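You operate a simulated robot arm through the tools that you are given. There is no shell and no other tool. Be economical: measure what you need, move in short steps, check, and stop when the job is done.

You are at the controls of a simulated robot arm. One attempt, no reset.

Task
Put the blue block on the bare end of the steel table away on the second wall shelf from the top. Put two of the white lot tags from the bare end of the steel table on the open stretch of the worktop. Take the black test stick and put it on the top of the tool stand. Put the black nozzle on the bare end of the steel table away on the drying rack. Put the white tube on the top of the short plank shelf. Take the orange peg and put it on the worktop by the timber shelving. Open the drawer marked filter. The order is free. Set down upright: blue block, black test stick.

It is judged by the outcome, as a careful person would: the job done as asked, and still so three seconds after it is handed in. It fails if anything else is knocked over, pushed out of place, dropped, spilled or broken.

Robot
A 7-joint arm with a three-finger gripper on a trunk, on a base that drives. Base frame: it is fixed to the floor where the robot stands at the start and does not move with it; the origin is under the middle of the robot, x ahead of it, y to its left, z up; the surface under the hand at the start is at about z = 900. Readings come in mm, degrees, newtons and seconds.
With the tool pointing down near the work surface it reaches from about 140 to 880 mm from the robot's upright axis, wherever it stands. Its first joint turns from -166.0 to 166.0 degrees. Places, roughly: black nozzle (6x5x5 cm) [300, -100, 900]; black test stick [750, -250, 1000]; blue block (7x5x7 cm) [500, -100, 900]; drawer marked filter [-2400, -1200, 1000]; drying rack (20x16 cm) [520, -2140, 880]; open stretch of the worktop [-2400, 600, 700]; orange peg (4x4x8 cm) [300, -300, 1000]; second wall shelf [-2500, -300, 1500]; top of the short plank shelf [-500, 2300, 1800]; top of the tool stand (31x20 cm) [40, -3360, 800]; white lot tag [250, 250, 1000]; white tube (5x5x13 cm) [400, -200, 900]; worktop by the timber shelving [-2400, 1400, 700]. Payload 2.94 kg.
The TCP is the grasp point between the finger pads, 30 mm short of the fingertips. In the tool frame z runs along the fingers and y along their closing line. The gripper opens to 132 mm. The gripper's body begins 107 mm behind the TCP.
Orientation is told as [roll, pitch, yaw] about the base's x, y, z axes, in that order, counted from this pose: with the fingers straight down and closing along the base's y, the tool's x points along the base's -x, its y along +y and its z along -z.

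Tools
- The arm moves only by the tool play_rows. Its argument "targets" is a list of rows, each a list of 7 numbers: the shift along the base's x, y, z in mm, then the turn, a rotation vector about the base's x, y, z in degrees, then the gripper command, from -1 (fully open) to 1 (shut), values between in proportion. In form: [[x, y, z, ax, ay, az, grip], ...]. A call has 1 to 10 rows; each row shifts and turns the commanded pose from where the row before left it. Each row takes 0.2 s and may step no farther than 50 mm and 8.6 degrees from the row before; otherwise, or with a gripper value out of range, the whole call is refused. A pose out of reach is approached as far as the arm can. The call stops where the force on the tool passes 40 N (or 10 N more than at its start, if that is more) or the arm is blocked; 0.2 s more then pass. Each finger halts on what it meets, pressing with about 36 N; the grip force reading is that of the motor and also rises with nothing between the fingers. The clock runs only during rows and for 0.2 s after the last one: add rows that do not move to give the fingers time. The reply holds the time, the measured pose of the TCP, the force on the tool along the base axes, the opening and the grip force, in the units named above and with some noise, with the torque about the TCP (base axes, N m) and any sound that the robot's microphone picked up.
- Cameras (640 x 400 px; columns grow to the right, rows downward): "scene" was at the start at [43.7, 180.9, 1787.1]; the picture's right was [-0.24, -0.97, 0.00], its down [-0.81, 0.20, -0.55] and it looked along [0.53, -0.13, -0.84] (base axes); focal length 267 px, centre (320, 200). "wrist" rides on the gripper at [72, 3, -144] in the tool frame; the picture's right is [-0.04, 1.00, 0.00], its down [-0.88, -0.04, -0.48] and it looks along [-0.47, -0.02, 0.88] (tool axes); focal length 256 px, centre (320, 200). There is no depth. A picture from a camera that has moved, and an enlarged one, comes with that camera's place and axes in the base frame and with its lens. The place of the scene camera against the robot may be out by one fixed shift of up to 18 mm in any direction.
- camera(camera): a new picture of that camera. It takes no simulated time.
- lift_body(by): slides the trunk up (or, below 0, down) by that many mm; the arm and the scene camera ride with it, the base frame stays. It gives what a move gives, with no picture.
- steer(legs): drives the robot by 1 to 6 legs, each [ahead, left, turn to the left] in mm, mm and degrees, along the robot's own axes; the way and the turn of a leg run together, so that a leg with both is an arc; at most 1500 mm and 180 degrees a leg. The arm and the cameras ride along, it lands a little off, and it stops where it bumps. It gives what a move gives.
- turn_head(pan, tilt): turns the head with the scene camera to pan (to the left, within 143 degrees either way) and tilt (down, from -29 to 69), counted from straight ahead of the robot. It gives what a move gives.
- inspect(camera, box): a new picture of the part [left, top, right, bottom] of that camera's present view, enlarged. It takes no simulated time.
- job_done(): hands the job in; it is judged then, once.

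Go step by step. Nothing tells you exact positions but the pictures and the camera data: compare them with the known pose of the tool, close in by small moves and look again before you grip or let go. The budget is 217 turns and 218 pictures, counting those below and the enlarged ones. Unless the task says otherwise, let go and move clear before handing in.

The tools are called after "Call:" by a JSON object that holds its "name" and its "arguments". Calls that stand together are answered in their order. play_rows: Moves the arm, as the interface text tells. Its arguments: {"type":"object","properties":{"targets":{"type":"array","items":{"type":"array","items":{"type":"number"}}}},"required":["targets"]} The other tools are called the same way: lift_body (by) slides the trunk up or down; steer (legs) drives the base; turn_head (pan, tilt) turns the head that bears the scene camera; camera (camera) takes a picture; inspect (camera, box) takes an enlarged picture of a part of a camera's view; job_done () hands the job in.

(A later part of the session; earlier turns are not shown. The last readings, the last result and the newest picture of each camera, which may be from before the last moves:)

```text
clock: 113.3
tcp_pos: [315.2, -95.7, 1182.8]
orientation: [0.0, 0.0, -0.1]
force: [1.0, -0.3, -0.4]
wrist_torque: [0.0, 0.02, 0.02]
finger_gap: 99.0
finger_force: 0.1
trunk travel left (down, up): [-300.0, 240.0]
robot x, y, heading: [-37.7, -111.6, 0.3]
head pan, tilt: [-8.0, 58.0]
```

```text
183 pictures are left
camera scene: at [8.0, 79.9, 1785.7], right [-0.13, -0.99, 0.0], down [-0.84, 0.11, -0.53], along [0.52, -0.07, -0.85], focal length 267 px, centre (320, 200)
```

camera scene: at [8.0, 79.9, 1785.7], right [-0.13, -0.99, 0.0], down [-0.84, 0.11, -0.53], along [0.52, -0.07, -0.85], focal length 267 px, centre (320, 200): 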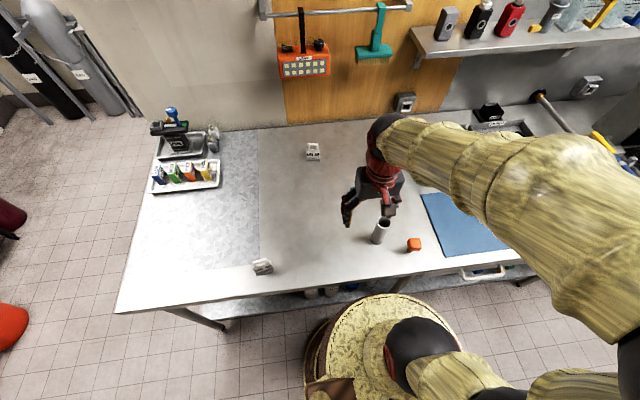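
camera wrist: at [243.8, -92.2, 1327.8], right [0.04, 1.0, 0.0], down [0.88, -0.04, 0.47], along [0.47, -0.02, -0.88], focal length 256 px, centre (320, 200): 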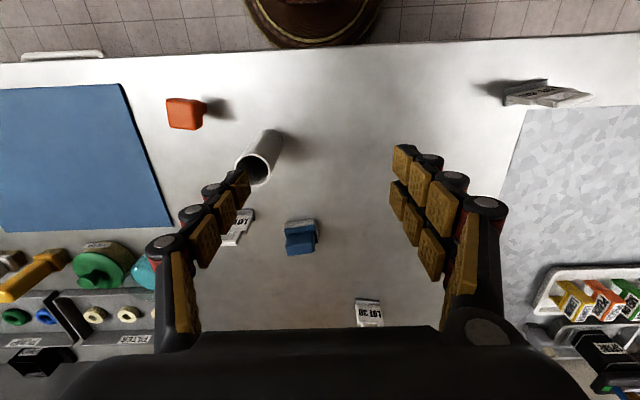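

The tube is at about (354,-181). Shelf placements need a forward-tilted tool, so I'll back off, tilt the tool 60° forward and take the tube from that side.

Call:
{"name": "steer", "arguments": {"legs": [[-240, 0, 0]]}}

Call:
{"name": "play_rows", "arguments": {"targets": [[20, -12, 0, 0, -8.57, 0, -0.5], [20, -12, 0, 0, -8.57, 0, -0.5], [20, -12, 0, 0, -8.57, 0, -0.5], [20, -12, 0, 0, -8.57, 0, -0.5], [20, -12, 0, 0, -8.57, 0, -0.5], [20, -12, 0, 0, -8.57, 0, -0.5], [20, -12, 0, 0, -8.58, 0, -0.5]]}}

Call:
{"name": "camera", "arguments": {"camera": "wrist"}}

Call:
{"name": "camera", "arguments": {"camera": "scene"}}

```text
clock: 115.1
tcp_pos: [71.3, -96.7, 1184.1]
orientation: [0.0, 0.0, 0.1]
force: [-1.2, 0.4, -0.9]
wrist_torque: [0.01, -0.04, 0.02]
finger_gap: 98.9
finger_force: 0.0
trunk travel left (down, up): [-300.0, 240.0]
robot x, y, heading: [-280.9, -113.4, 0.6]
head pan, tilt: [-8.0, 58.0]
```

```text
clock: 116.7
tcp_pos: [210.8, -178.6, 1185.8]
orientation: [-0.3, -60.1, 0.3]
force: [-0.4, 0.2, 6.4]
wrist_torque: [0.03, 0.58, -0.02]
finger_gap: 99.1
finger_force: 0.0
trunk travel left (down, up): [-300.0, 240.0]
robot x, y, heading: [-279.7, -110.9, 0.4]
head pan, tilt: [-8.0, 58.0]
```

```text
182 pictures are left
camera wrist: at [51.0, -175.7, 1195.2], right [0.02, 1.0, 0.04], down [0.03, -0.04, 1.0], along [1.0, -0.02, -0.03], focal length 256 px, centre (320, 200)
```

wrist: 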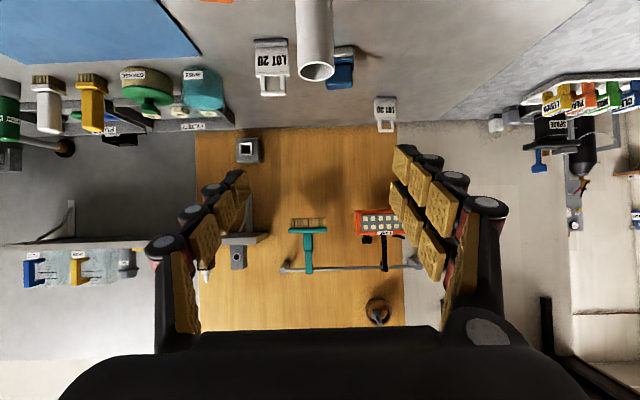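

```text
181 pictures are left
camera scene: at [-240.3, 79.1, 1785.9], right [-0.13, -0.99, 0.0], down [-0.84, 0.11, -0.53], along [0.53, -0.07, -0.85], focal length 267 px, centre (320, 200)
```

scene: 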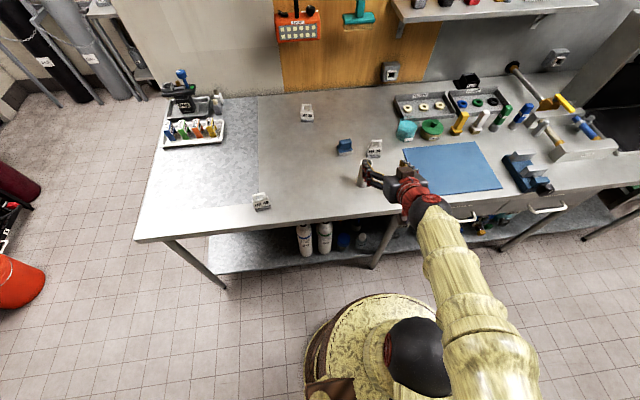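

The tube is dead ahead. I lower beside it and look before closing in.

Call:
{"name": "play_rows", "arguments": {"targets": [[0, -2, -42, 0, 0, 0, -0.35], [0, 0, -42, 0, 0, 0, -0.35], [0, 0, -42, 0, 0, 0, -0.35], [0, 0, -42, 0, 0, 0, -0.35], [0, 0, -40, 0, 0, 0, -0.35], [0, 0, 0, 0, 0, 0, -0.35]]}}

Call:
{"name": "camera", "arguments": {"camera": "wrist"}}

Call:
{"name": "inspect", "arguments": {"camera": "scene", "box": [300, 120, 460, 220]}}

```text
clock: 118.1
tcp_pos: [211.6, -181.9, 978.0]
orientation: [0.2, -59.9, -0.1]
force: [0.1, 0.0, 0.2]
wrist_torque: [0.03, 0.03, 0.01]
finger_gap: 88.8
finger_force: 0.0
trunk travel left (down, up): [-300.0, 240.0]
robot x, y, heading: [-276.4, -113.2, 0.3]
head pan, tilt: [-8.0, 58.0]
```

```text
180 pictures are left
camera wrist: at [51.2, -179.0, 989.2], right [0.02, 1.0, 0.04], down [0.03, -0.04, 1.0], along [1.0, -0.02, -0.03], focal length 256 px, centre (320, 200)
```

wrist: 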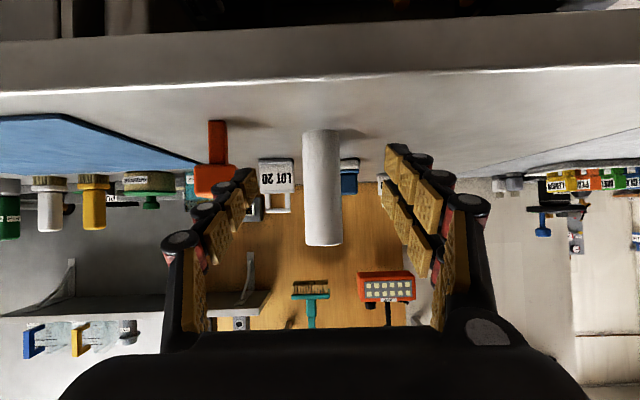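

```text
4.00 times, centred on (380, 170) of scene
camera zoom: at [-236.8, 78.2, 1785.8], right [-0.13, -0.99, 0.0], down [-0.84, 0.11, -0.53], along [0.53, -0.07, -0.85], focal length 1068 px, centre (80, 320)
```

zoom: 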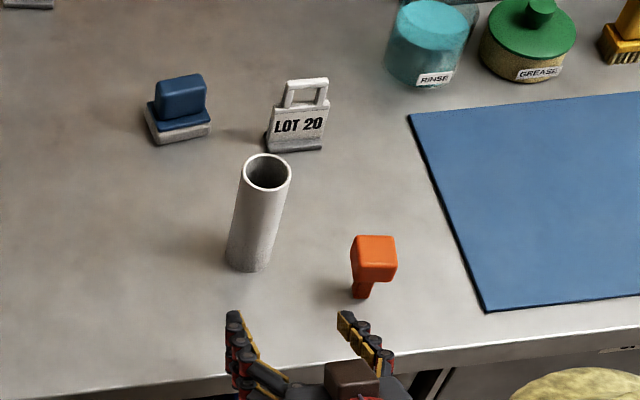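

Aligned with the tube; the peg is about 20 mm outside the right finger, so I narrow to 70 mm and advance.

Call:
{"name": "play_rows", "arguments": {"targets": [[0, 0, 0, 0, 0, 0, -0.06], [0, 0, 0, 0, 0, 0, -0.06], [36, 0, 0, 0, 0, 0, -0.06], [36, 0, 0, 0, 0, 0, -0.06], [36, 0, 0, 0, 0, 0, -0.06], [34, 0, 0, 0, 0, 0, -0.06]]}}

Call:
{"name": "inspect", "arguments": {"camera": "scene", "box": [300, 120, 460, 220]}}

Call:
{"name": "camera", "arguments": {"camera": "wrist"}}

```text
clock: 119.5
tcp_pos: [352.4, -181.2, 977.0]
orientation: [-0.2, -59.9, 0.3]
force: [0.1, 0.3, 0.0]
wrist_torque: [-0.01, -0.01, 0.01]
finger_gap: 69.7
finger_force: 0.1
trunk travel left (down, up): [-300.0, 240.0]
robot x, y, heading: [-278.5, -113.6, 0.3]
head pan, tilt: [-8.0, 58.0]
```

```text
4.00 times, centred on (380, 170) of scene
camera zoom: at [-236.2, 78.1, 1785.8], right [-0.13, -0.99, 0.0], down [-0.84, 0.11, -0.53], along [0.52, -0.07, -0.85], focal length 1068 px, centre (80, 320)
```

zoom: 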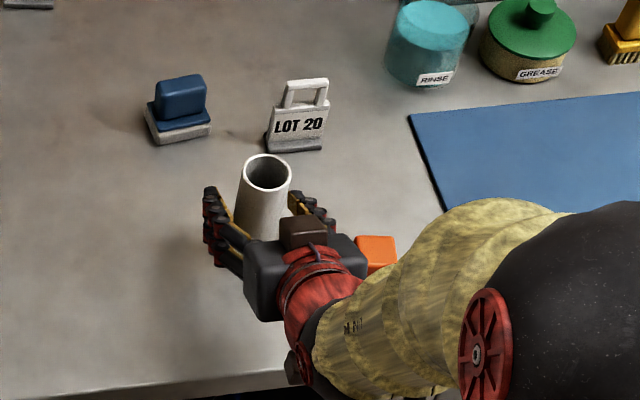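

```text
177 pictures are left
camera wrist: at [192.1, -177.5, 987.4], right [0.02, 1.0, 0.04], down [0.03, -0.04, 1.0], along [1.0, -0.02, -0.03], focal length 256 px, centre (320, 200)
```

wrist: 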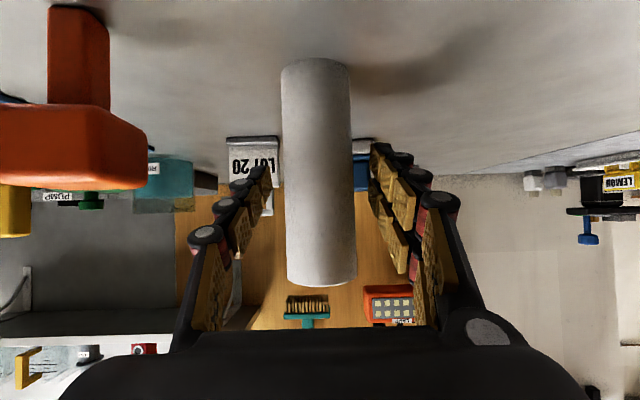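

The tube is between the fingers and the peg untouched. I grip and lift.

Call:
{"name": "play_rows", "arguments": {"targets": [[0, 0, 0, 0, 0, 0, 1], [0, 0, 0, 0, 0, 0, 1], [0, 0, 0, 0, 0, 0, 1], [0, 0, 20, 0, 0, 0, 1], [0, 0, 45, 0, 0, 0, 1], [0, 0, 45, 0, 0, 0, 1], [0, 0, 45, 0, 0, 0, 1], [0, 0, 45, 0, 0, 0, 1], [0, 0, 45, 0, 0, 0, 1], [0, 0, 45, 0, 0, 0, 1]]}}

Call:
{"name": "camera", "arguments": {"camera": "wrist"}}

```text
clock: 121.7
tcp_pos: [353.1, -182.8, 1265.7]
orientation: [-0.1, -59.9, 0.1]
force: [-0.1, 0.1, -1.3]
wrist_torque: [0.04, -0.06, 0.0]
finger_gap: 42.4
finger_force: 36.2
trunk travel left (down, up): [-300.0, 240.0]
robot x, y, heading: [-279.0, -112.4, 0.3]
head pan, tilt: [-8.0, 58.0]
```

```text
176 pictures are left
camera wrist: at [192.9, -179.1, 1276.3], right [0.02, 1.0, 0.04], down [0.03, -0.04, 1.0], along [1.0, -0.02, -0.03], focal length 256 px, centre (320, 200)
```

wrist: 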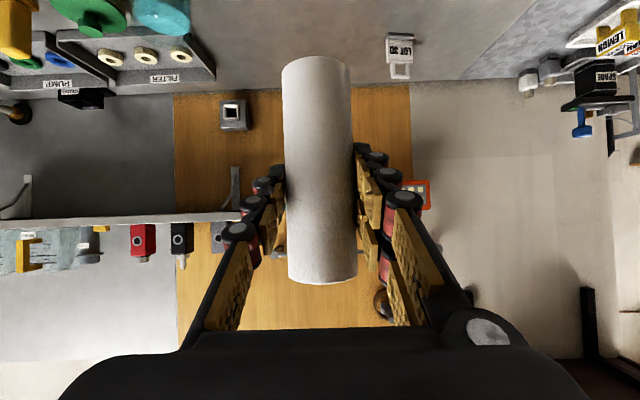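

Tube is held at 42 mm (upright). Now I drive toward the short plank shelf on the left wall.

Call:
{"name": "steer", "arguments": {"legs": [[-220, 0, 0], [0, 0, 90], [1300, 0, 0]]}}

Call:
{"name": "lift_body", "arguments": {"by": 240}}

Call:
{"name": "turn_head", "arguments": {"pan": 0, "tilt": 15}}

Call:
{"name": "camera", "arguments": {"camera": "scene"}}

```text
clock: 133.4
tcp_pos: [-355.0, 1837.3, 1265.3]
orientation: [-0.3, -59.9, 86.8]
force: [0.5, -0.1, -1.6]
wrist_torque: [-0.02, -0.04, -0.03]
finger_gap: 42.3
finger_force: 36.2
trunk travel left (down, up): [-300.0, 240.0]
robot x, y, heading: [-463.9, 1212.3, 87.1]
head pan, tilt: [-8.0, 58.0]
```

```text
clock: 135.9
tcp_pos: [-355.1, 1836.9, 1506.1]
orientation: [-0.3, -59.8, 86.7]
force: [0.2, 0.5, -1.3]
wrist_torque: [-0.03, -0.02, 0.01]
finger_gap: 42.0
finger_force: 35.9
trunk travel left (down, up): [-540.0, 0.0]
robot x, y, heading: [-466.5, 1210.3, 87.0]
head pan, tilt: [-8.0, 58.0]
```

```text
clock: 137.0
tcp_pos: [-355.1, 1835.9, 1506.7]
orientation: [-0.1, -59.9, 86.7]
force: [-0.6, -0.1, -0.7]
wrist_torque: [0.01, 0.03, 0.01]
finger_gap: 42.2
finger_force: 35.5
trunk travel left (down, up): [-540.0, 0.0]
robot x, y, heading: [-463.8, 1207.7, 86.7]
head pan, tilt: [0.0, 15.0]
```

```text
175 pictures are left
camera scene: at [-646.2, 1291.1, 2089.6], right [1.0, -0.05, 0.0], down [-0.01, -0.26, -0.97], along [0.05, 0.96, -0.26], focal length 267 px, centre (320, 200)
```

scene: 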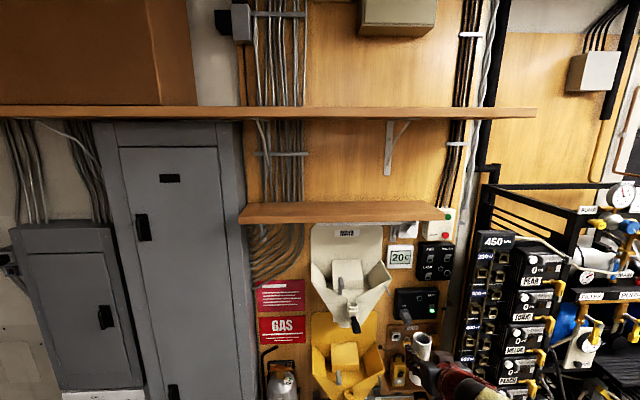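

Call:
{"name": "inspect", "arguments": {"camera": "scene", "box": [220, 90, 460, 240]}}

Call:
{"name": "lift_body", "arguments": {"by": -160}}

Call:
{"name": "inspect", "arguments": {"camera": "scene", "box": [220, 60, 460, 210]}}

```text
2.67 times, centred on (340, 165) of scene
camera zoom: at [-646.2, 1291.1, 2089.6], right [1.0, -0.05, 0.0], down [-0.01, -0.26, -0.97], along [0.05, 0.96, -0.26], focal length 712 px, centre (267, 293)
```

zoom: 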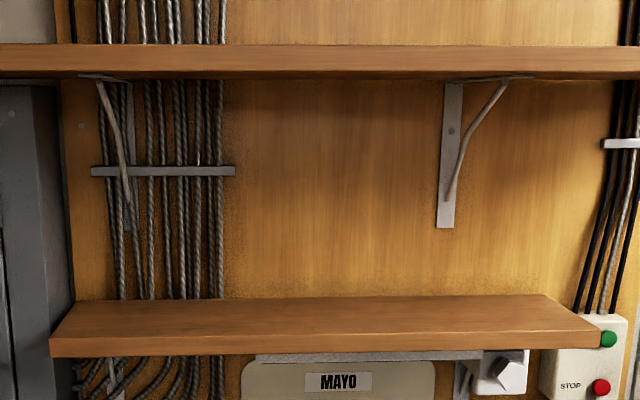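

```text
clock: 138.9
tcp_pos: [-355.0, 1837.3, 1347.7]
orientation: [-0.3, -59.9, 86.8]
force: [0.1, -0.3, -1.2]
wrist_torque: [-0.02, -0.03, -0.01]
finger_gap: 41.6
finger_force: 36.1
trunk travel left (down, up): [-380.0, 160.0]
robot x, y, heading: [-466.7, 1209.6, 87.0]
head pan, tilt: [0.0, 15.0]
```

```text
2.67 times, centred on (340, 135) of scene
camera zoom: at [-646.2, 1291.0, 1929.8], right [1.0, -0.05, 0.0], down [-0.01, -0.26, -0.97], along [0.05, 0.96, -0.26], focal length 712 px, centre (267, 373)
```

zoom: 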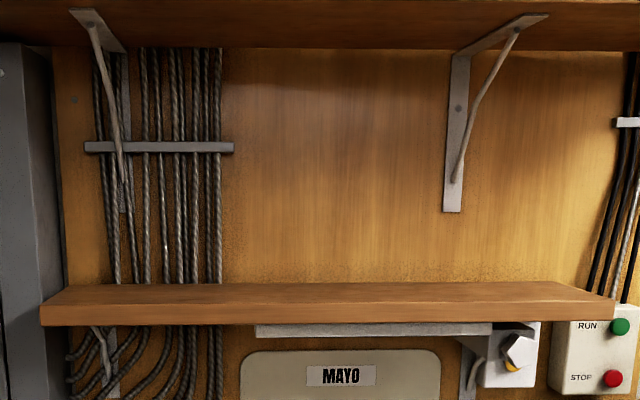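

The shelf's front top edge is at y≈2236, z≈1770, spanning x -900..-123, about 210 deep and empty. I raise the trunk and arm first, then drive nearer.

Call:
{"name": "lift_body", "arguments": {"by": 160}}

Call:
{"name": "play_rows", "arguments": {"targets": [[-10, 0, 48, 0, 0, 0, 1], [-10, 0, 48, 0, 0, 0, 1], [-10, 0, 48, 0, 0, 0, 1], [-10, 0, 48, 0, 0, 0, 1], [-10, 0, 48, 0, 0, 0, 1], [-10, 0, 48, 0, 0, 0, 1], [-10, 0, 48, 0, 0, 0, 1], [-10, 0, 48, 0, 0, 0, 1]]}}

Call:
{"name": "camera", "arguments": {"camera": "scene"}}

```text
clock: 140.7
tcp_pos: [-355.0, 1837.7, 1505.1]
orientation: [-0.3, -59.8, 86.7]
force: [0.4, 0.1, -1.0]
wrist_torque: [0.03, 0.01, 0.02]
finger_gap: 42.1
finger_force: 36.1
trunk travel left (down, up): [-540.0, 0.0]
robot x, y, heading: [-465.0, 1208.9, 86.8]
head pan, tilt: [0.0, 15.0]
```

```text
clock: 142.5
tcp_pos: [-436.6, 1836.1, 1890.9]
orientation: [-0.3, -59.8, 86.8]
force: [0.5, 0.1, -1.1]
wrist_torque: [0.01, 0.01, -0.01]
finger_gap: 41.5
finger_force: 36.2
trunk travel left (down, up): [-540.0, 0.0]
robot x, y, heading: [-464.2, 1206.3, 87.0]
head pan, tilt: [0.0, 15.0]
```

```text
172 pictures are left
camera scene: at [-646.9, 1290.7, 2089.6], right [1.0, -0.05, 0.0], down [-0.01, -0.26, -0.97], along [0.05, 0.96, -0.26], focal length 267 px, centre (320, 200)
```

scene: 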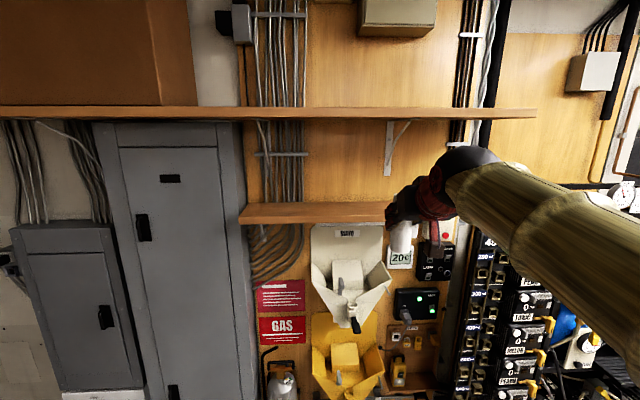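

Call:
{"name": "steer", "arguments": {"legs": [[350, 0, 2.5]]}}

Call:
{"name": "turn_head", "arguments": {"pan": -20, "tilt": 25}}

Call:
{"name": "camera", "arguments": {"camera": "scene"}}

Call:
{"name": "camera", "arguments": {"camera": "wrist"}}

```text
clock: 144.8
tcp_pos: [-452.7, 2185.9, 1892.5]
orientation: [-0.2, -59.9, 89.3]
force: [0.0, 0.3, -0.2]
wrist_torque: [0.0, -0.01, 0.05]
finger_gap: 41.6
finger_force: 35.8
trunk travel left (down, up): [-540.0, 0.0]
robot x, y, heading: [-455.3, 1556.8, 89.2]
head pan, tilt: [0.0, 15.0]
```

```text
clock: 145.6
tcp_pos: [-451.7, 2184.7, 1891.3]
orientation: [-0.2, -59.9, 89.1]
force: [-0.7, 0.3, -0.6]
wrist_torque: [0.01, 0.01, 0.04]
finger_gap: 41.5
finger_force: 36.0
trunk travel left (down, up): [-540.0, 0.0]
robot x, y, heading: [-450.2, 1553.6, 89.3]
head pan, tilt: [-20.0, 25.0]
```

```text
171 pictures are left
camera scene: at [-606.8, 1623.0, 2073.5], right [0.94, -0.35, 0.0], down [-0.15, -0.4, -0.91], along [0.32, 0.85, -0.42], focal length 267 px, centre (320, 200)
```

scene: 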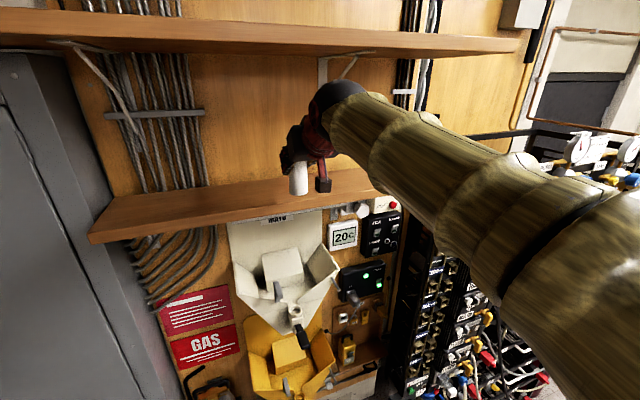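

```text
170 pictures are left
camera wrist: at [-456.8, 2024.4, 1902.2], right [-1.0, 0.04, 0.04], down [0.04, 0.03, 1.0], along [0.04, 1.0, -0.03], focal length 256 px, centre (320, 200)
```

wrist: 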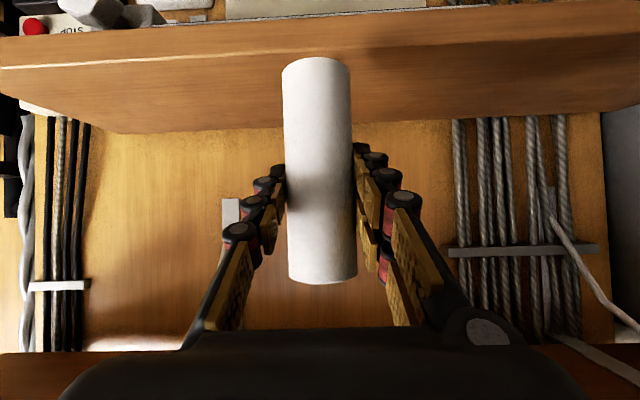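

Confirmed: shelf edge z≈1771. I move the tube 120 mm over the shelf and lower.

Call:
{"name": "play_rows", "arguments": {"targets": [[0, 40, 0, 0, 0, 0, 1], [0, 40, 0, 0, 0, 0, 1], [0, 42, 0, 0, 0, 0, 1], [0, 0, -15, 0, 0, 0, 1], [0, 0, -14, 0, 0, 0, 1], [0, 0, -5, 0, 0, 0, 1], [0, 0, -4, 0, 0, 0, 1]]}}

Call:
{"name": "camera", "arguments": {"camera": "wrist"}}

Call:
{"name": "inspect", "arguments": {"camera": "scene", "box": [220, 90, 400, 230]}}

```text
clock: 147.2
tcp_pos: [-450.8, 2307.8, 1853.3]
orientation: [-0.2, -59.9, 89.3]
force: [0.1, -0.4, -1.0]
wrist_torque: [0.0, -0.03, -0.02]
finger_gap: 41.5
finger_force: 35.9
trunk travel left (down, up): [-540.0, 0.0]
robot x, y, heading: [-454.4, 1555.1, 89.4]
head pan, tilt: [-20.0, 25.0]
```

```text
169 pictures are left
camera wrist: at [-456.9, 2147.6, 1864.2], right [-1.0, 0.04, 0.04], down [0.04, 0.03, 1.0], along [0.04, 1.0, -0.03], focal length 256 px, centre (320, 200)
```

wrist: 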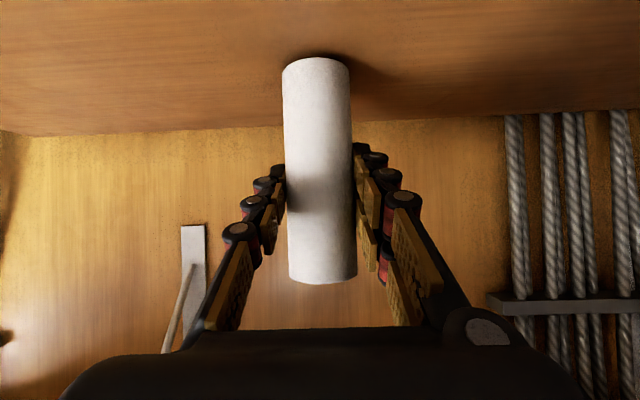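

```text
2.86 times, centred on (310, 160) of scene
camera zoom: at [-606.7, 1623.6, 2073.5], right [0.94, -0.35, 0.0], down [-0.15, -0.4, -0.91], along [0.32, 0.85, -0.42], focal length 762 px, centre (349, 314)
```

zoom: 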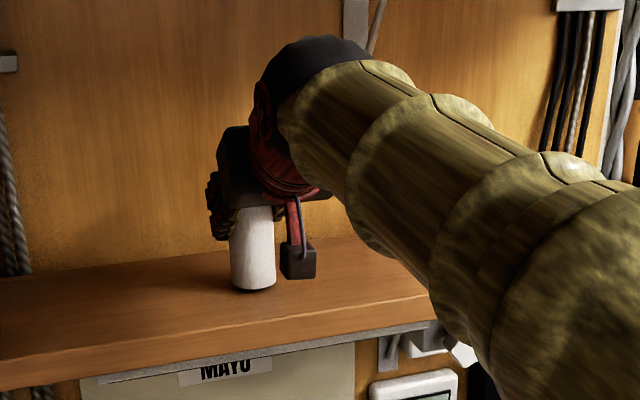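

Call:
{"name": "play_rows", "arguments": {"targets": [[0, 0, -3, 0, 0, 0, 1], [0, 0, -3, 0, 0, 0, 1], [0, 0, -3, 0, 0, 0, 1], [0, 0, -3, 0, 0, 0, 1], [0, 0, 0, 0, 0, 0, 1]]}}

```text
clock: 148.4
tcp_pos: [-451.2, 2307.4, 1848.2]
orientation: [-0.1, -60.5, 89.3]
force: [-1.3, 7.0, 21.4]
wrist_torque: [0.36, 0.35, -0.08]
finger_gap: 41.5
finger_force: 35.9
trunk travel left (down, up): [-540.0, 0.0]
robot x, y, heading: [-450.0, 1553.4, 89.5]
head pan, tilt: [-20.0, 25.0]
```

Contact. I ease up 4 mm, release, and retreat straight back.

Call:
{"name": "play_rows", "arguments": {"targets": [[0, 0, 4, 0, 0, 0, 1], [0, 0, 0, 0, 0, 0, 0.3], [0, 0, 0, 0, 0, 0, 0.1], [0, 0, 0, 0, 0, 0, 0.0], [0, 0, 0, 0, 0, 0, -0.1], [0, 0, 0, 0, 0, 0, -0.1], [0, -20, 0, 0, 0, 0, -0.1], [0, -45, 0, 0, 0, 0, -0.1], [0, -45, 0, 0, 0, 0, -0.1], [0, -45, 0, 0, 0, 0, -0.1]]}}

Call:
{"name": "camera", "arguments": {"camera": "wrist"}}

```text
clock: 150.6
tcp_pos: [-452.2, 2147.5, 1845.7]
orientation: [-0.2, -60.2, 89.1]
force: [-0.2, -1.6, 0.3]
wrist_torque: [0.02, -0.02, 0.03]
finger_gap: 72.5
finger_force: 0.0
trunk travel left (down, up): [-540.0, 0.0]
robot x, y, heading: [-452.9, 1556.6, 89.6]
head pan, tilt: [-20.0, 25.0]
```

```text
167 pictures are left
camera wrist: at [-457.7, 1988.7, 1855.4], right [-1.0, 0.04, 0.04], down [0.04, 0.02, 1.0], along [0.04, 1.0, -0.03], focal length 256 px, centre (320, 200)
```

wrist: 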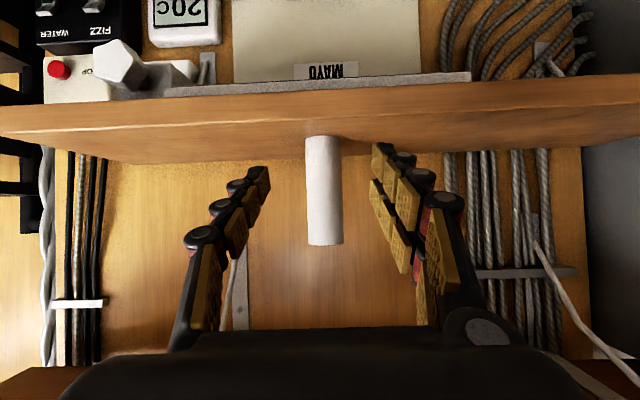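

The tube stands on the plank shelf. I back away, lower, and return for the blue block.

Call:
{"name": "steer", "arguments": {"legs": [[-500, 0, 0]]}}

Call:
{"name": "lift_body", "arguments": {"by": -240}}

Call:
{"name": "play_rows", "arguments": {"targets": [[0, 0, -48, 0, 0, 0, -0.3], [0, 0, -48, 0, 0, 0, -0.3], [0, 0, -48, 0, 0, 0, -0.3], [0, 0, -48, 0, 0, 0, -0.3], [0, 0, -48, 0, 0, 0, -0.3], [0, 0, -48, 0, 0, 0, -0.3], [0, 0, -48, 0, 0, 0, -0.3], [0, 0, -48, 0, 0, 0, -0.3]]}}

Call:
{"name": "steer", "arguments": {"legs": [[-1190, 0, 0], [0, 0, -89.5], [310, 0, 0]]}}

Call:
{"name": "turn_head", "arguments": {"pan": -8, "tilt": 55}}

Call:
{"name": "camera", "arguments": {"camera": "scene"}}

Call:
{"name": "camera", "arguments": {"camera": "wrist"}}

```text
clock: 153.5
tcp_pos: [-458.4, 1652.8, 1843.6]
orientation: [-0.1, -60.0, 89.4]
force: [0.3, 0.1, 0.3]
wrist_torque: [-0.01, 0.0, 0.02]
finger_gap: 72.6
finger_force: 0.1
trunk travel left (down, up): [-540.0, 0.0]
robot x, y, heading: [-458.2, 1054.5, 89.5]
head pan, tilt: [-20.0, 25.0]
```

```text
clock: 156.0
tcp_pos: [-459.1, 1652.6, 1602.5]
orientation: [-0.1, -60.1, 89.4]
force: [-0.1, -0.6, -0.3]
wrist_torque: [-0.01, 0.03, -0.02]
finger_gap: 72.7
finger_force: 0.1
trunk travel left (down, up): [-300.0, 240.0]
robot x, y, heading: [-457.9, 1057.9, 89.7]
head pan, tilt: [-20.0, 25.0]
```

```text
clock: 157.8
tcp_pos: [-458.6, 1651.7, 1221.4]
orientation: [-0.2, -60.2, 89.3]
force: [-0.1, 0.9, 0.8]
wrist_torque: [-0.04, -0.02, -0.01]
finger_gap: 85.6
finger_force: 0.0
trunk travel left (down, up): [-300.0, 240.0]
robot x, y, heading: [-456.4, 1052.8, 89.6]
head pan, tilt: [-20.0, 25.0]
```

```text
clock: 169.4
tcp_pos: [422.5, -147.8, 1219.4]
orientation: [-0.2, -59.9, -1.2]
force: [0.6, 0.3, -0.7]
wrist_torque: [0.0, 0.01, 0.02]
finger_gap: 85.6
finger_force: 0.0
trunk travel left (down, up): [-300.0, 240.0]
robot x, y, heading: [-173.0, -142.0, -1.0]
head pan, tilt: [-20.0, 25.0]
```

```text
clock: 170.3
tcp_pos: [419.9, -147.4, 1218.4]
orientation: [-0.3, -59.9, -1.3]
force: [0.9, 0.2, -0.9]
wrist_torque: [0.0, -0.01, 0.01]
finger_gap: 86.2
finger_force: 0.0
trunk travel left (down, up): [-300.0, 240.0]
robot x, y, heading: [-172.3, -142.3, -1.2]
head pan, tilt: [-8.0, 55.0]
```

```text
166 pictures are left
camera scene: at [-123.3, 45.7, 1789.5], right [-0.16, -0.99, 0.0], down [-0.81, 0.13, -0.57], along [0.57, -0.09, -0.82], focal length 267 px, centre (320, 200)
```

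scene: 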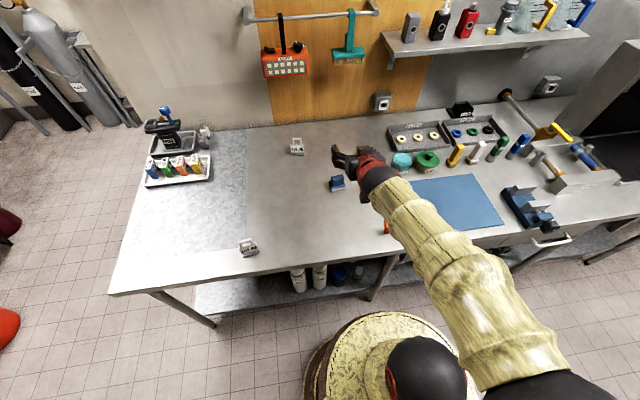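

```text
165 pictures are left
camera wrist: at [260.8, -140.2, 1229.2], right [0.05, 1.0, 0.04], down [0.03, -0.04, 1.0], along [1.0, -0.05, -0.03], focal length 256 px, centre (320, 200)
```

wrist: 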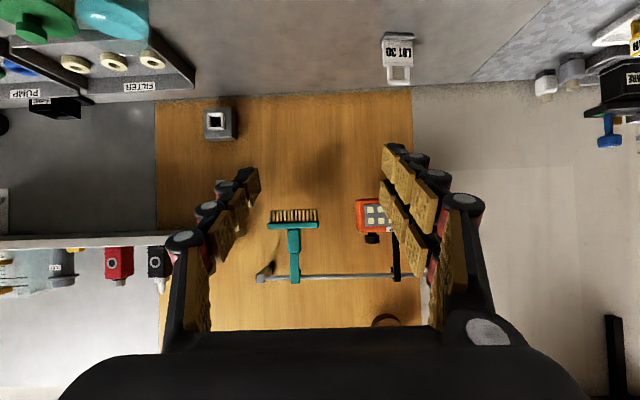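

Call:
{"name": "inspect", "arguments": {"camera": "scene", "box": [280, 130, 440, 230]}}

Call:
{"name": "play_rows", "arguments": {"targets": [[-35, 8, -25, 0, 0, 0, -0.8], [-35, 0, -25, 0, 0, 0, -0.8], [-30, 0, -35, 0, 0, 0, -0.8], [0, 0, -45, 0, 0, 0, -0.8], [0, 0, -45, 0, 0, 0, -0.8]]}}

Call:
{"name": "camera", "arguments": {"camera": "wrist"}}

```text
4.00 times, centred on (360, 180) of scene
camera zoom: at [-123.3, 45.7, 1789.5], right [-0.16, -0.99, 0.0], down [-0.81, 0.13, -0.57], along [0.57, -0.09, -0.82], focal length 1068 px, centre (160, 280)
```

zoom: 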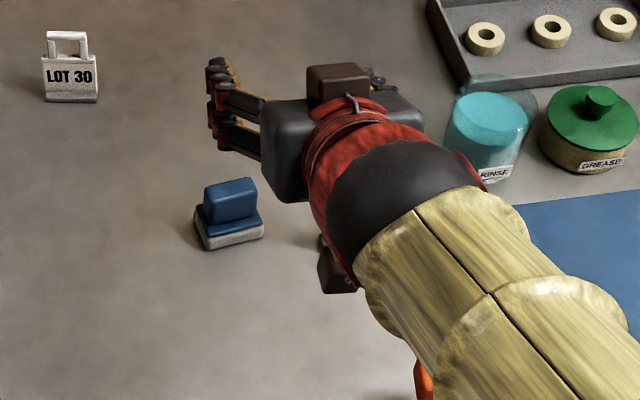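

```text
clock: 171.5
tcp_pos: [316.8, -120.5, 1045.2]
orientation: [-0.6, -60.0, -1.2]
force: [0.6, -0.4, 0.1]
wrist_torque: [0.01, 0.02, 0.04]
finger_gap: 118.7
finger_force: 0.0
out of reach, approached as far as the arm can: row 5
trunk travel left (down, up): [-300.0, 240.0]
robot x, y, heading: [-172.0, -140.0, -1.1]
head pan, tilt: [-8.0, 55.0]
```

```text
163 pictures are left
camera wrist: at [157.4, -113.7, 1055.2], right [0.05, 1.0, 0.03], down [0.03, -0.03, 1.0], along [1.0, -0.05, -0.03], focal length 256 px, centre (320, 200)
```

wrist: 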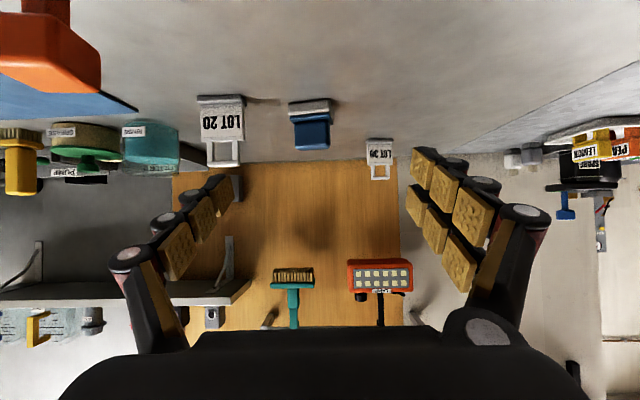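

Too close for the tilted tool here, and the peg stands near the forearm's path. I'll take the peg first with the tool vertical.

Call:
{"name": "play_rows", "arguments": {"targets": [[0, 0, 45, 0, 0, 0, -0.6], [0, 0, 45, 0, 8.57, 0, -0.6], [0, -20, 0, 0, 8.57, 0, -0.6], [0, -25, 0, 0, 8.57, 0, -0.6], [0, -25, 0, 0, 8.57, 0, -0.6], [-5, -25, 0, 0, 8.57, 0, -0.6], [-5, -25, 0, 0, 8.57, 0, -0.6], [-5, -25, 0, 0, 8.58, 1, -0.6], [0, -15, 0, 0, 0, 0, -0.6]]}}

Call:
{"name": "camera", "arguments": {"camera": "wrist"}}

```text
clock: 173.5
tcp_pos: [260.9, -243.8, 1013.1]
orientation: [0.8, -9.5, 0.4]
force: [-1.8, 0.9, 1.4]
wrist_torque: [-0.12, -0.1, 0.01]
finger_gap: 105.5
finger_force: 0.6
out of reach, approached as far as the arm can: row 5, 6, 7, 8
trunk travel left (down, up): [-300.0, 240.0]
robot x, y, heading: [-176.9, -139.4, -0.9]
head pan, tilt: [-8.0, 55.0]
```

```text
162 pictures are left
camera wrist: at [166.1, -243.2, 1143.5], right [0.03, 1.0, 0.02], down [0.79, -0.04, 0.61], along [0.61, 0.0, -0.79], focal length 256 px, centre (320, 200)
```

wrist: 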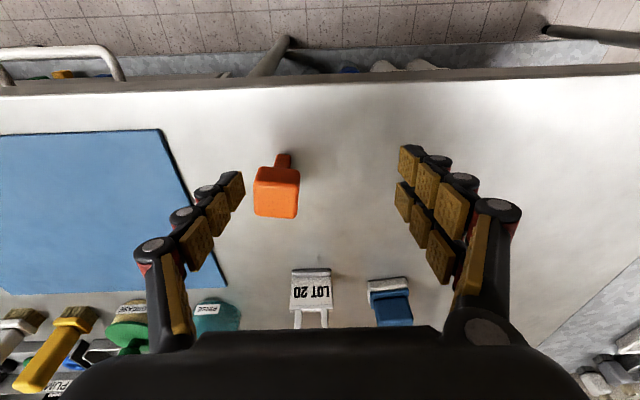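

Call:
{"name": "play_rows", "arguments": {"targets": [[0, 0, 20, 0, 0, 0, -0.6], [0, 0, 20, 0, 0, 0, -0.6], [0, 0, 20, 0, 0, 0, -0.6]]}}

Call:
{"name": "camera", "arguments": {"camera": "scene"}}

```text
clock: 174.3
tcp_pos: [264.0, -245.5, 1011.1]
orientation: [0.9, -9.4, 0.4]
force: [0.0, -0.2, 0.2]
wrist_torque: [-0.01, -0.01, 0.04]
finger_gap: 105.8
finger_force: 0.0
out of reach, approached as far as the arm can: row 1, 2, 3
trunk travel left (down, up): [-300.0, 240.0]
robot x, y, heading: [-174.8, -142.8, -1.2]
head pan, tilt: [-8.0, 55.0]
```

```text
161 pictures are left
camera scene: at [-123.2, 45.6, 1789.5], right [-0.16, -0.99, 0.0], down [-0.81, 0.13, -0.57], along [0.57, -0.09, -0.82], focal length 267 px, centre (320, 200)
```

scene: 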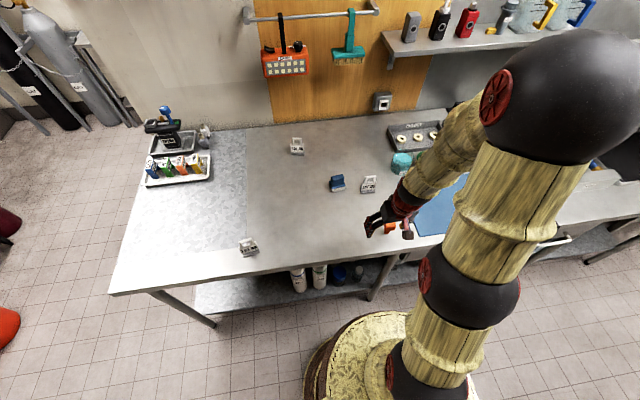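

The arm has met a joint limit. I'll try moving it outward and up to free it.

Call:
{"name": "play_rows", "arguments": {"targets": [[35, 0, 0, 0, 0, 0, -0.6], [35, 0, 0, 0, 0, 0, -0.6], [35, 20, 0, 0, 0, 0, -0.6], [35, 20, 0, 0, 0, 0, -0.6]]}}

```text
clock: 175.3
tcp_pos: [318.6, -207.1, 947.2]
orientation: [0.7, -9.1, 0.5]
force: [0.0, -1.2, 3.6]
wrist_torque: [-0.13, 0.02, 0.02]
finger_gap: 111.8
finger_force: 1.8
out of reach, approached as far as the arm can: row 1, 2, 3, 4
trunk travel left (down, up): [-300.0, 240.0]
robot x, y, heading: [-173.2, -143.6, -1.3]
head pan, tilt: [-8.0, 55.0]
```

Call:
{"name": "camera", "arguments": {"camera": "wrist"}}

Call:
{"name": "camera", "arguments": {"camera": "scene"}}

```text
160 pictures are left
camera wrist: at [225.4, -206.3, 1079.3], right [0.03, 1.0, 0.02], down [0.79, -0.04, 0.61], along [0.61, -0.01, -0.79], focal length 256 px, centre (320, 200)
```

wrist: 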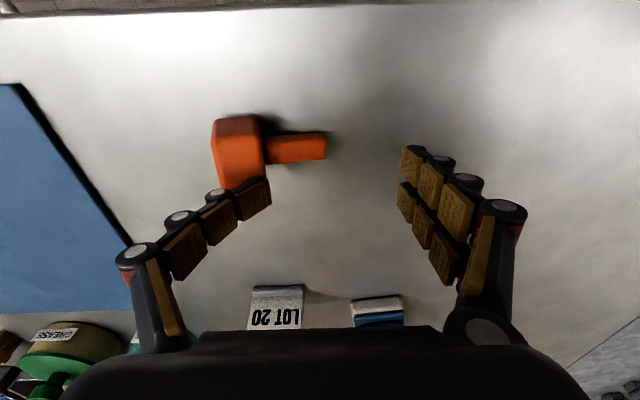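

```text
159 pictures are left
camera scene: at [-123.2, 45.1, 1789.5], right [-0.16, -0.99, 0.0], down [-0.81, 0.13, -0.57], along [0.57, -0.09, -0.82], focal length 267 px, centre (320, 200)
```

scene: 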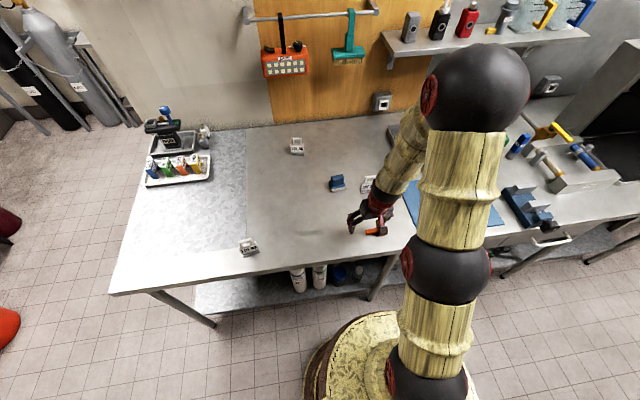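

The left finger tipped the peg over; it lies on the table still and can be fetched. I lift the trunk to bring the arm safely clear before sorting out the joint limit.

Call:
{"name": "lift_body", "arguments": {"by": 240}}

Call:
{"name": "camera", "arguments": {"camera": "wrist"}}

```text
clock: 177.8
tcp_pos: [319.9, -207.2, 1187.8]
orientation: [0.5, -9.2, 0.4]
force: [0.3, -0.5, 0.5]
wrist_torque: [0.03, -0.01, 0.0]
finger_gap: 105.6
finger_force: 0.1
trunk travel left (down, up): [-540.0, 0.0]
robot x, y, heading: [-176.9, -145.4, -1.3]
head pan, tilt: [-8.0, 55.0]
```

```text
158 pictures are left
camera wrist: at [225.5, -206.1, 1319.5], right [0.03, 1.0, 0.02], down [0.79, -0.04, 0.61], along [0.61, -0.01, -0.79], focal length 256 px, centre (320, 200)
```

wrist: 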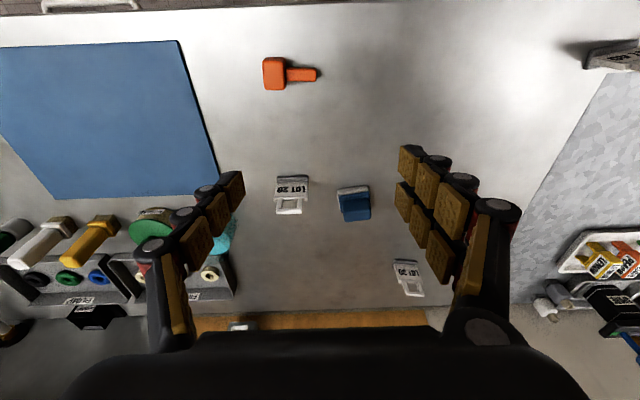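

Call:
{"name": "play_rows", "arguments": {"targets": [[0, 0, 10, 0, 0, 0, -0.6], [0, 0, 10, 0, 0, 0, -0.6]]}}

```text
clock: 178.4
tcp_pos: [314.3, -206.4, 1197.9]
orientation: [0.7, -9.3, 0.4]
force: [-0.1, -0.1, 0.5]
wrist_torque: [0.01, 0.02, 0.03]
finger_gap: 106.0
finger_force: 0.0
out of reach, approached as far as the arm can: row 2
trunk travel left (down, up): [-540.0, 0.0]
robot x, y, heading: [-169.3, -139.3, -1.0]
head pan, tilt: [-8.0, 55.0]
```

Call:
{"name": "play_rows", "arguments": {"targets": [[20, 0, 0, 0, -8.5, 0, -0.6], [20, 0, 0, 0, -8.5, 0, -0.6], [20, 0, 0, 0, -8.5, 0, -0.6], [20, 0, 0, 0, 0, 0, -0.6], [20, 0, 0, 0, 0, 0, -0.6]]}}

Call:
{"name": "camera", "arguments": {"camera": "scene"}}

```text
clock: 179.6
tcp_pos: [410.7, -204.7, 1202.3]
orientation: [0.8, -31.7, 0.5]
force: [0.4, -0.1, 0.5]
wrist_torque: [0.01, 0.08, 0.05]
finger_gap: 105.5
finger_force: 0.1
out of reach, approached as far as the arm can: row 1
trunk travel left (down, up): [-540.0, 0.0]
robot x, y, heading: [-169.5, -142.6, -1.2]
head pan, tilt: [-8.0, 55.0]
```

```text
157 pictures are left
camera scene: at [-119.8, 45.2, 2029.5], right [-0.16, -0.99, 0.0], down [-0.81, 0.13, -0.57], along [0.57, -0.09, -0.82], focal length 267 px, centre (320, 200)
```

scene: 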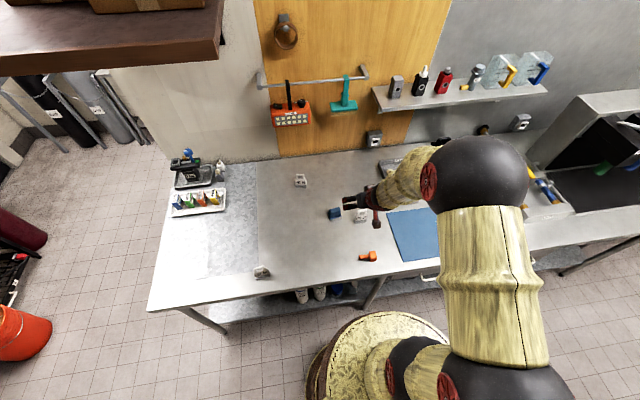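

Free now. I extend outward, then turn the tool vertical there.

Call:
{"name": "play_rows", "arguments": {"targets": [[40, 0, 0, 0, 0, 0, -0.6], [40, 0, 0, 0, 0, 0, -0.6], [30, 0, 0, 0, 8.0, 0, -0.6], [30, 0, 0, 0, 8.0, 0, -0.6], [0, 0, 0, 0, 8.0, 0, -0.6], [0, 0, 0, 0, 7.7, 0, -0.6]]}}

```text
clock: 181.0
tcp_pos: [511.9, -187.2, 1193.2]
orientation: [4.5, -12.8, 0.6]
force: [-0.5, -0.1, 0.0]
wrist_torque: [0.04, 0.03, 0.02]
finger_gap: 105.5
finger_force: 0.1
out of reach, approached as far as the arm can: row 3, 4, 6
trunk travel left (down, up): [-540.0, 0.0]
robot x, y, heading: [-170.4, -141.1, -1.0]
head pan, tilt: [-8.0, 55.0]
```

Call:
{"name": "play_rows", "arguments": {"targets": [[0, 0, 0, 0, 0, 8.5, -0.6], [0, 0, 0, 0, 0, 8.5, -0.6], [0, 0, 0, 0, 0, 8.5, -0.6], [0, 0, 0, 0, 6, 0, -0.6], [0, 0, 0, 0, 6, 0, -0.6]]}}

```text
clock: 182.2
tcp_pos: [506.3, -185.5, 1188.4]
orientation: [10.0, -4.5, 25.3]
force: [0.0, 0.4, 0.4]
wrist_torque: [0.02, -0.01, 0.0]
finger_gap: 105.4
finger_force: 0.0
out of reach, approached as far as the arm can: row 5
trunk travel left (down, up): [-540.0, 0.0]
robot x, y, heading: [-171.0, -140.0, -1.3]
head pan, tilt: [-8.0, 55.0]
```

The wrist seems to be on the wrong bend branch. I'll return to the earlier tilted pose (forward 590, higher), then untilt from there.

Call:
{"name": "play_rows", "arguments": {"targets": [[0, 0, 30, 0, 0, -8.5, -0.6], [0, 0, 30, 0, 0, -8.5, -0.6], [0, 0, 30, 0, 0, -8.5, -0.6], [0, 0, 30, 0, -8.5, 0, -0.6], [0, 0, 30, 0, -8.5, 0, -0.6], [-15, 0, 30, 0, -8.5, 0, -0.6], [-15, 0, 30, 0, -8.5, 0, -0.6], [-15, 0, 30, 0, -8.5, 0, -0.6], [-15, 0, 30, 0, -8.5, 0, -0.6]]}}

Call:
{"name": "camera", "arguments": {"camera": "scene"}}

```text
clock: 184.2
tcp_pos: [432.9, -180.3, 1448.2]
orientation: [9.9, -53.1, -0.2]
force: [-0.2, 0.7, -0.4]
wrist_torque: [0.03, 0.0, 0.01]
finger_gap: 105.8
finger_force: 0.3
out of reach, approached as far as the arm can: row 1, 2, 3
trunk travel left (down, up): [-540.0, 0.0]
robot x, y, heading: [-174.3, -140.1, -0.8]
head pan, tilt: [-8.0, 55.0]
```

```text
156 pictures are left
camera scene: at [-125.5, 45.8, 2029.5], right [-0.16, -0.99, 0.0], down [-0.81, 0.13, -0.57], along [0.57, -0.09, -0.82], focal length 267 px, centre (320, 200)
```

scene: 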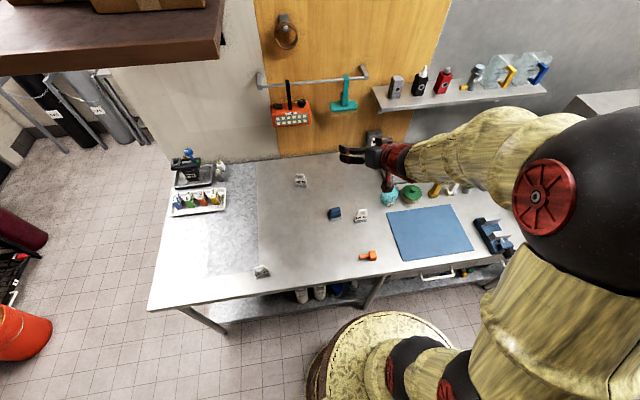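

Call:
{"name": "play_rows", "arguments": {"targets": [[20, 0, 0, -5, 6, 0, -0.6], [20, 0, 0, -5, 6, 0, -0.6], [20, 0, 0, 0, 8.5, 0, -0.6], [20, 0, 0, 0, 8.5, 0, -0.6], [20, 0, 0, 0, 8.5, 0, -0.6], [0, 0, 0, 0, 8.5, 0, -0.6], [0, 0, 0, 0, 7, 0, -0.6]]}}

Call:
{"name": "camera", "arguments": {"camera": "scene"}}

```text
clock: 185.8
tcp_pos: [487.9, -179.8, 1429.8]
orientation: [-0.8, -29.1, 8.4]
force: [0.3, 0.7, -0.1]
wrist_torque: [0.01, -0.01, 0.01]
finger_gap: 105.8
finger_force: 0.0
out of reach, approached as far as the arm can: row 2, 4, 5, 6, 7
trunk travel left (down, up): [-540.0, 0.0]
robot x, y, heading: [-172.9, -143.7, -1.0]
head pan, tilt: [-8.0, 55.0]
```

```text
155 pictures are left
camera scene: at [-123.5, 46.2, 2029.4], right [-0.16, -0.99, 0.0], down [-0.81, 0.13, -0.57], along [0.57, -0.09, -0.82], focal length 267 px, centre (320, 200)
```

scene: 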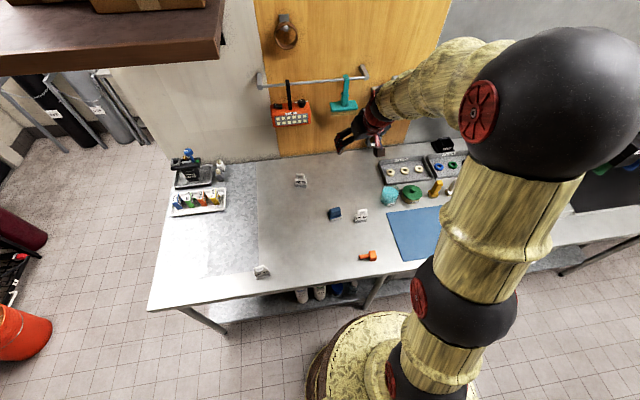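

The wrist bend is flipped. I'll first tilt the tool upward about the wrist centre, then swing it round the forearm's axis to unflip it – high above the table, clear of everything.

Call:
{"name": "play_rows", "arguments": {"targets": [[28, 0, 19, 0, -8.4, 0, -0.6], [25, 0, 22, 0, -8.4, 0, -0.6], [22, 0, 26, 0, -8.4, 0, -0.6], [18, 0, 29, 0, -8.4, 0, -0.6], [13, 0, 31, 0, -8.4, 0, -0.6], [8, 0, 33, 0, -8.4, 0, -0.6], [4, 0, 34, 0, -8.4, 0, -0.6], [-1, 0, 34, 0, -8.4, 0, -0.6]]}}

Call:
{"name": "camera", "arguments": {"camera": "scene"}}

```text
clock: 187.6
tcp_pos: [606.7, -181.1, 1660.0]
orientation: [-129.6, -80.3, 132.3]
force: [1.0, 0.4, -0.1]
wrist_torque: [0.0, -0.01, 0.01]
finger_gap: 105.6
finger_force: 0.0
trunk travel left (down, up): [-540.0, 0.0]
robot x, y, heading: [-170.6, -144.9, -1.1]
head pan, tilt: [-8.0, 55.0]
```

```text
154 pictures are left
camera scene: at [-122.5, 45.6, 2029.5], right [-0.16, -0.99, 0.0], down [-0.81, 0.13, -0.57], along [0.57, -0.09, -0.82], focal length 267 px, centre (320, 200)
```

scene: 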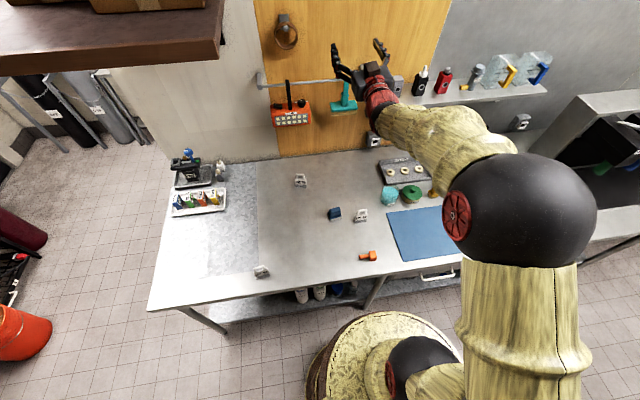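

Call:
{"name": "play_rows", "arguments": {"targets": [[0, -14, -5, 8.1, 1.1, -2.4, -0.6], [0, -13, -7, 8.1, 1.1, -2.4, -0.6], [-1, -12, -9, 8.1, 1.1, -2.4, -0.6], [-2, -10, -10, 8.1, 1.1, -2.4, -0.6], [-2, -9, -12, 8.1, 1.1, -2.4, -0.6], [-3, -7, -13, 8.1, 1.1, -2.4, -0.6], [-3, -5, -13, 8.1, 1.1, -2.4, -0.6], [-4, -3, -14, 8.1, 1.1, -2.4, -0.6], [-4, -1, -14, 8.1, 1.1, -2.4, -0.6], [-4, 2, -14, 8.1, 1.1, -2.4, -0.6]]}}

Call:
{"name": "camera", "arguments": {"camera": "scene"}}

```text
clock: 189.8
tcp_pos: [583.5, -252.8, 1547.2]
orientation: [71.3, -18.0, -100.4]
force: [0.0, 0.3, -0.3]
wrist_torque: [0.03, 0.01, 0.01]
finger_gap: 105.8
finger_force: 0.1
trunk travel left (down, up): [-540.0, 0.0]
robot x, y, heading: [-176.0, -140.7, -1.0]
head pan, tilt: [-8.0, 55.0]
```

```text
153 pictures are left
camera scene: at [-123.0, 45.8, 2029.5], right [-0.16, -0.99, 0.0], down [-0.81, 0.13, -0.57], along [0.57, -0.09, -0.82], focal length 267 px, centre (320, 200)
```

scene: 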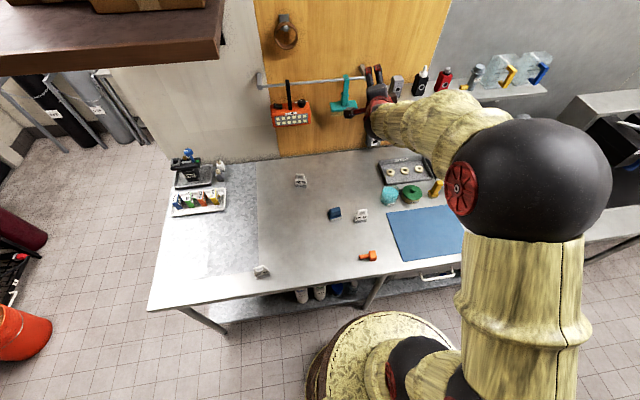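

No limit met. I continue the swing.

Call:
{"name": "play_rows", "arguments": {"targets": [[-5, 4, -13, 8.1, 1.1, -2.4, -0.6], [-5, 6, -13, 8.1, 1.1, -2.4, -0.6], [-4, 8, -12, 8.1, 1.1, -2.4, -0.6], [-4, 9, -10, 8.1, 1.1, -2.4, -0.6], [-4, 11, -9, 8.1, 1.1, -2.4, -0.6], [-4, 12, -7, 8.1, 1.1, -2.4, -0.6], [-3, 13, -5, 8.1, 1.1, -2.4, -0.6], [-3, 14, -3, 8.1, 1.1, -2.4, -0.6], [-2, 14, -1, 8.1, 1.1, -2.4, -0.6], [-2, 15, 1, 8.1, 1.1, -2.4, -0.6]]}}

Call:
{"name": "camera", "arguments": {"camera": "scene"}}

Call:
{"name": "camera", "arguments": {"camera": "wrist"}}

```text
clock: 192.0
tcp_pos: [545.9, -144.9, 1474.9]
orientation: [18.8, 48.0, -146.7]
force: [0.5, -0.3, -0.3]
wrist_torque: [0.0, 0.0, 0.01]
finger_gap: 105.4
finger_force: 0.2
trunk travel left (down, up): [-540.0, 0.0]
robot x, y, heading: [-172.3, -142.0, -1.2]
head pan, tilt: [-8.0, 55.0]
```

```text
152 pictures are left
camera scene: at [-123.2, 45.8, 2029.5], right [-0.16, -0.99, 0.0], down [-0.81, 0.13, -0.57], along [0.57, -0.09, -0.82], focal length 267 px, centre (320, 200)
```

scene: 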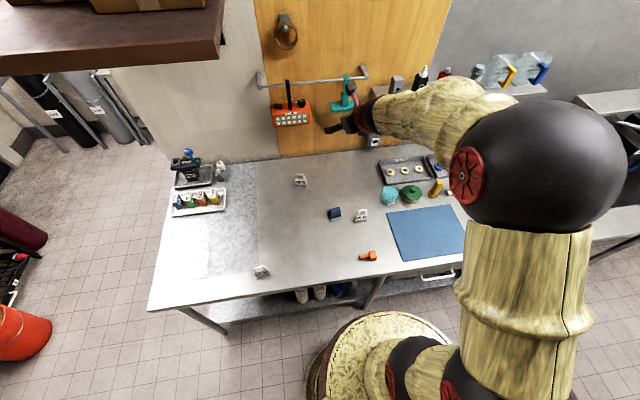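

```text
151 pictures are left
camera wrist: at [477.9, -138.7, 1622.0], right [0.3, -0.94, 0.18], down [-0.87, -0.34, -0.36], along [0.4, -0.05, -0.92], focal length 256 px, centre (320, 200)
```

wrist: 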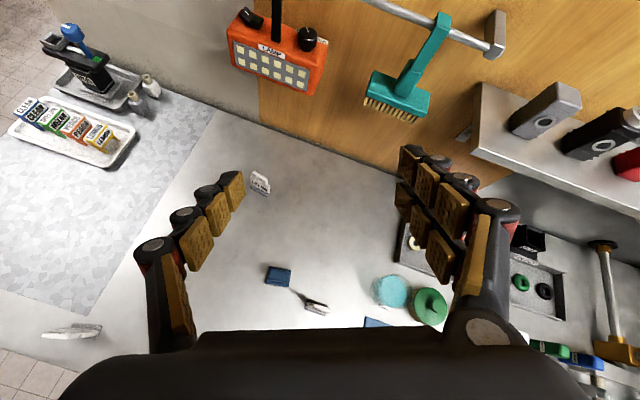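

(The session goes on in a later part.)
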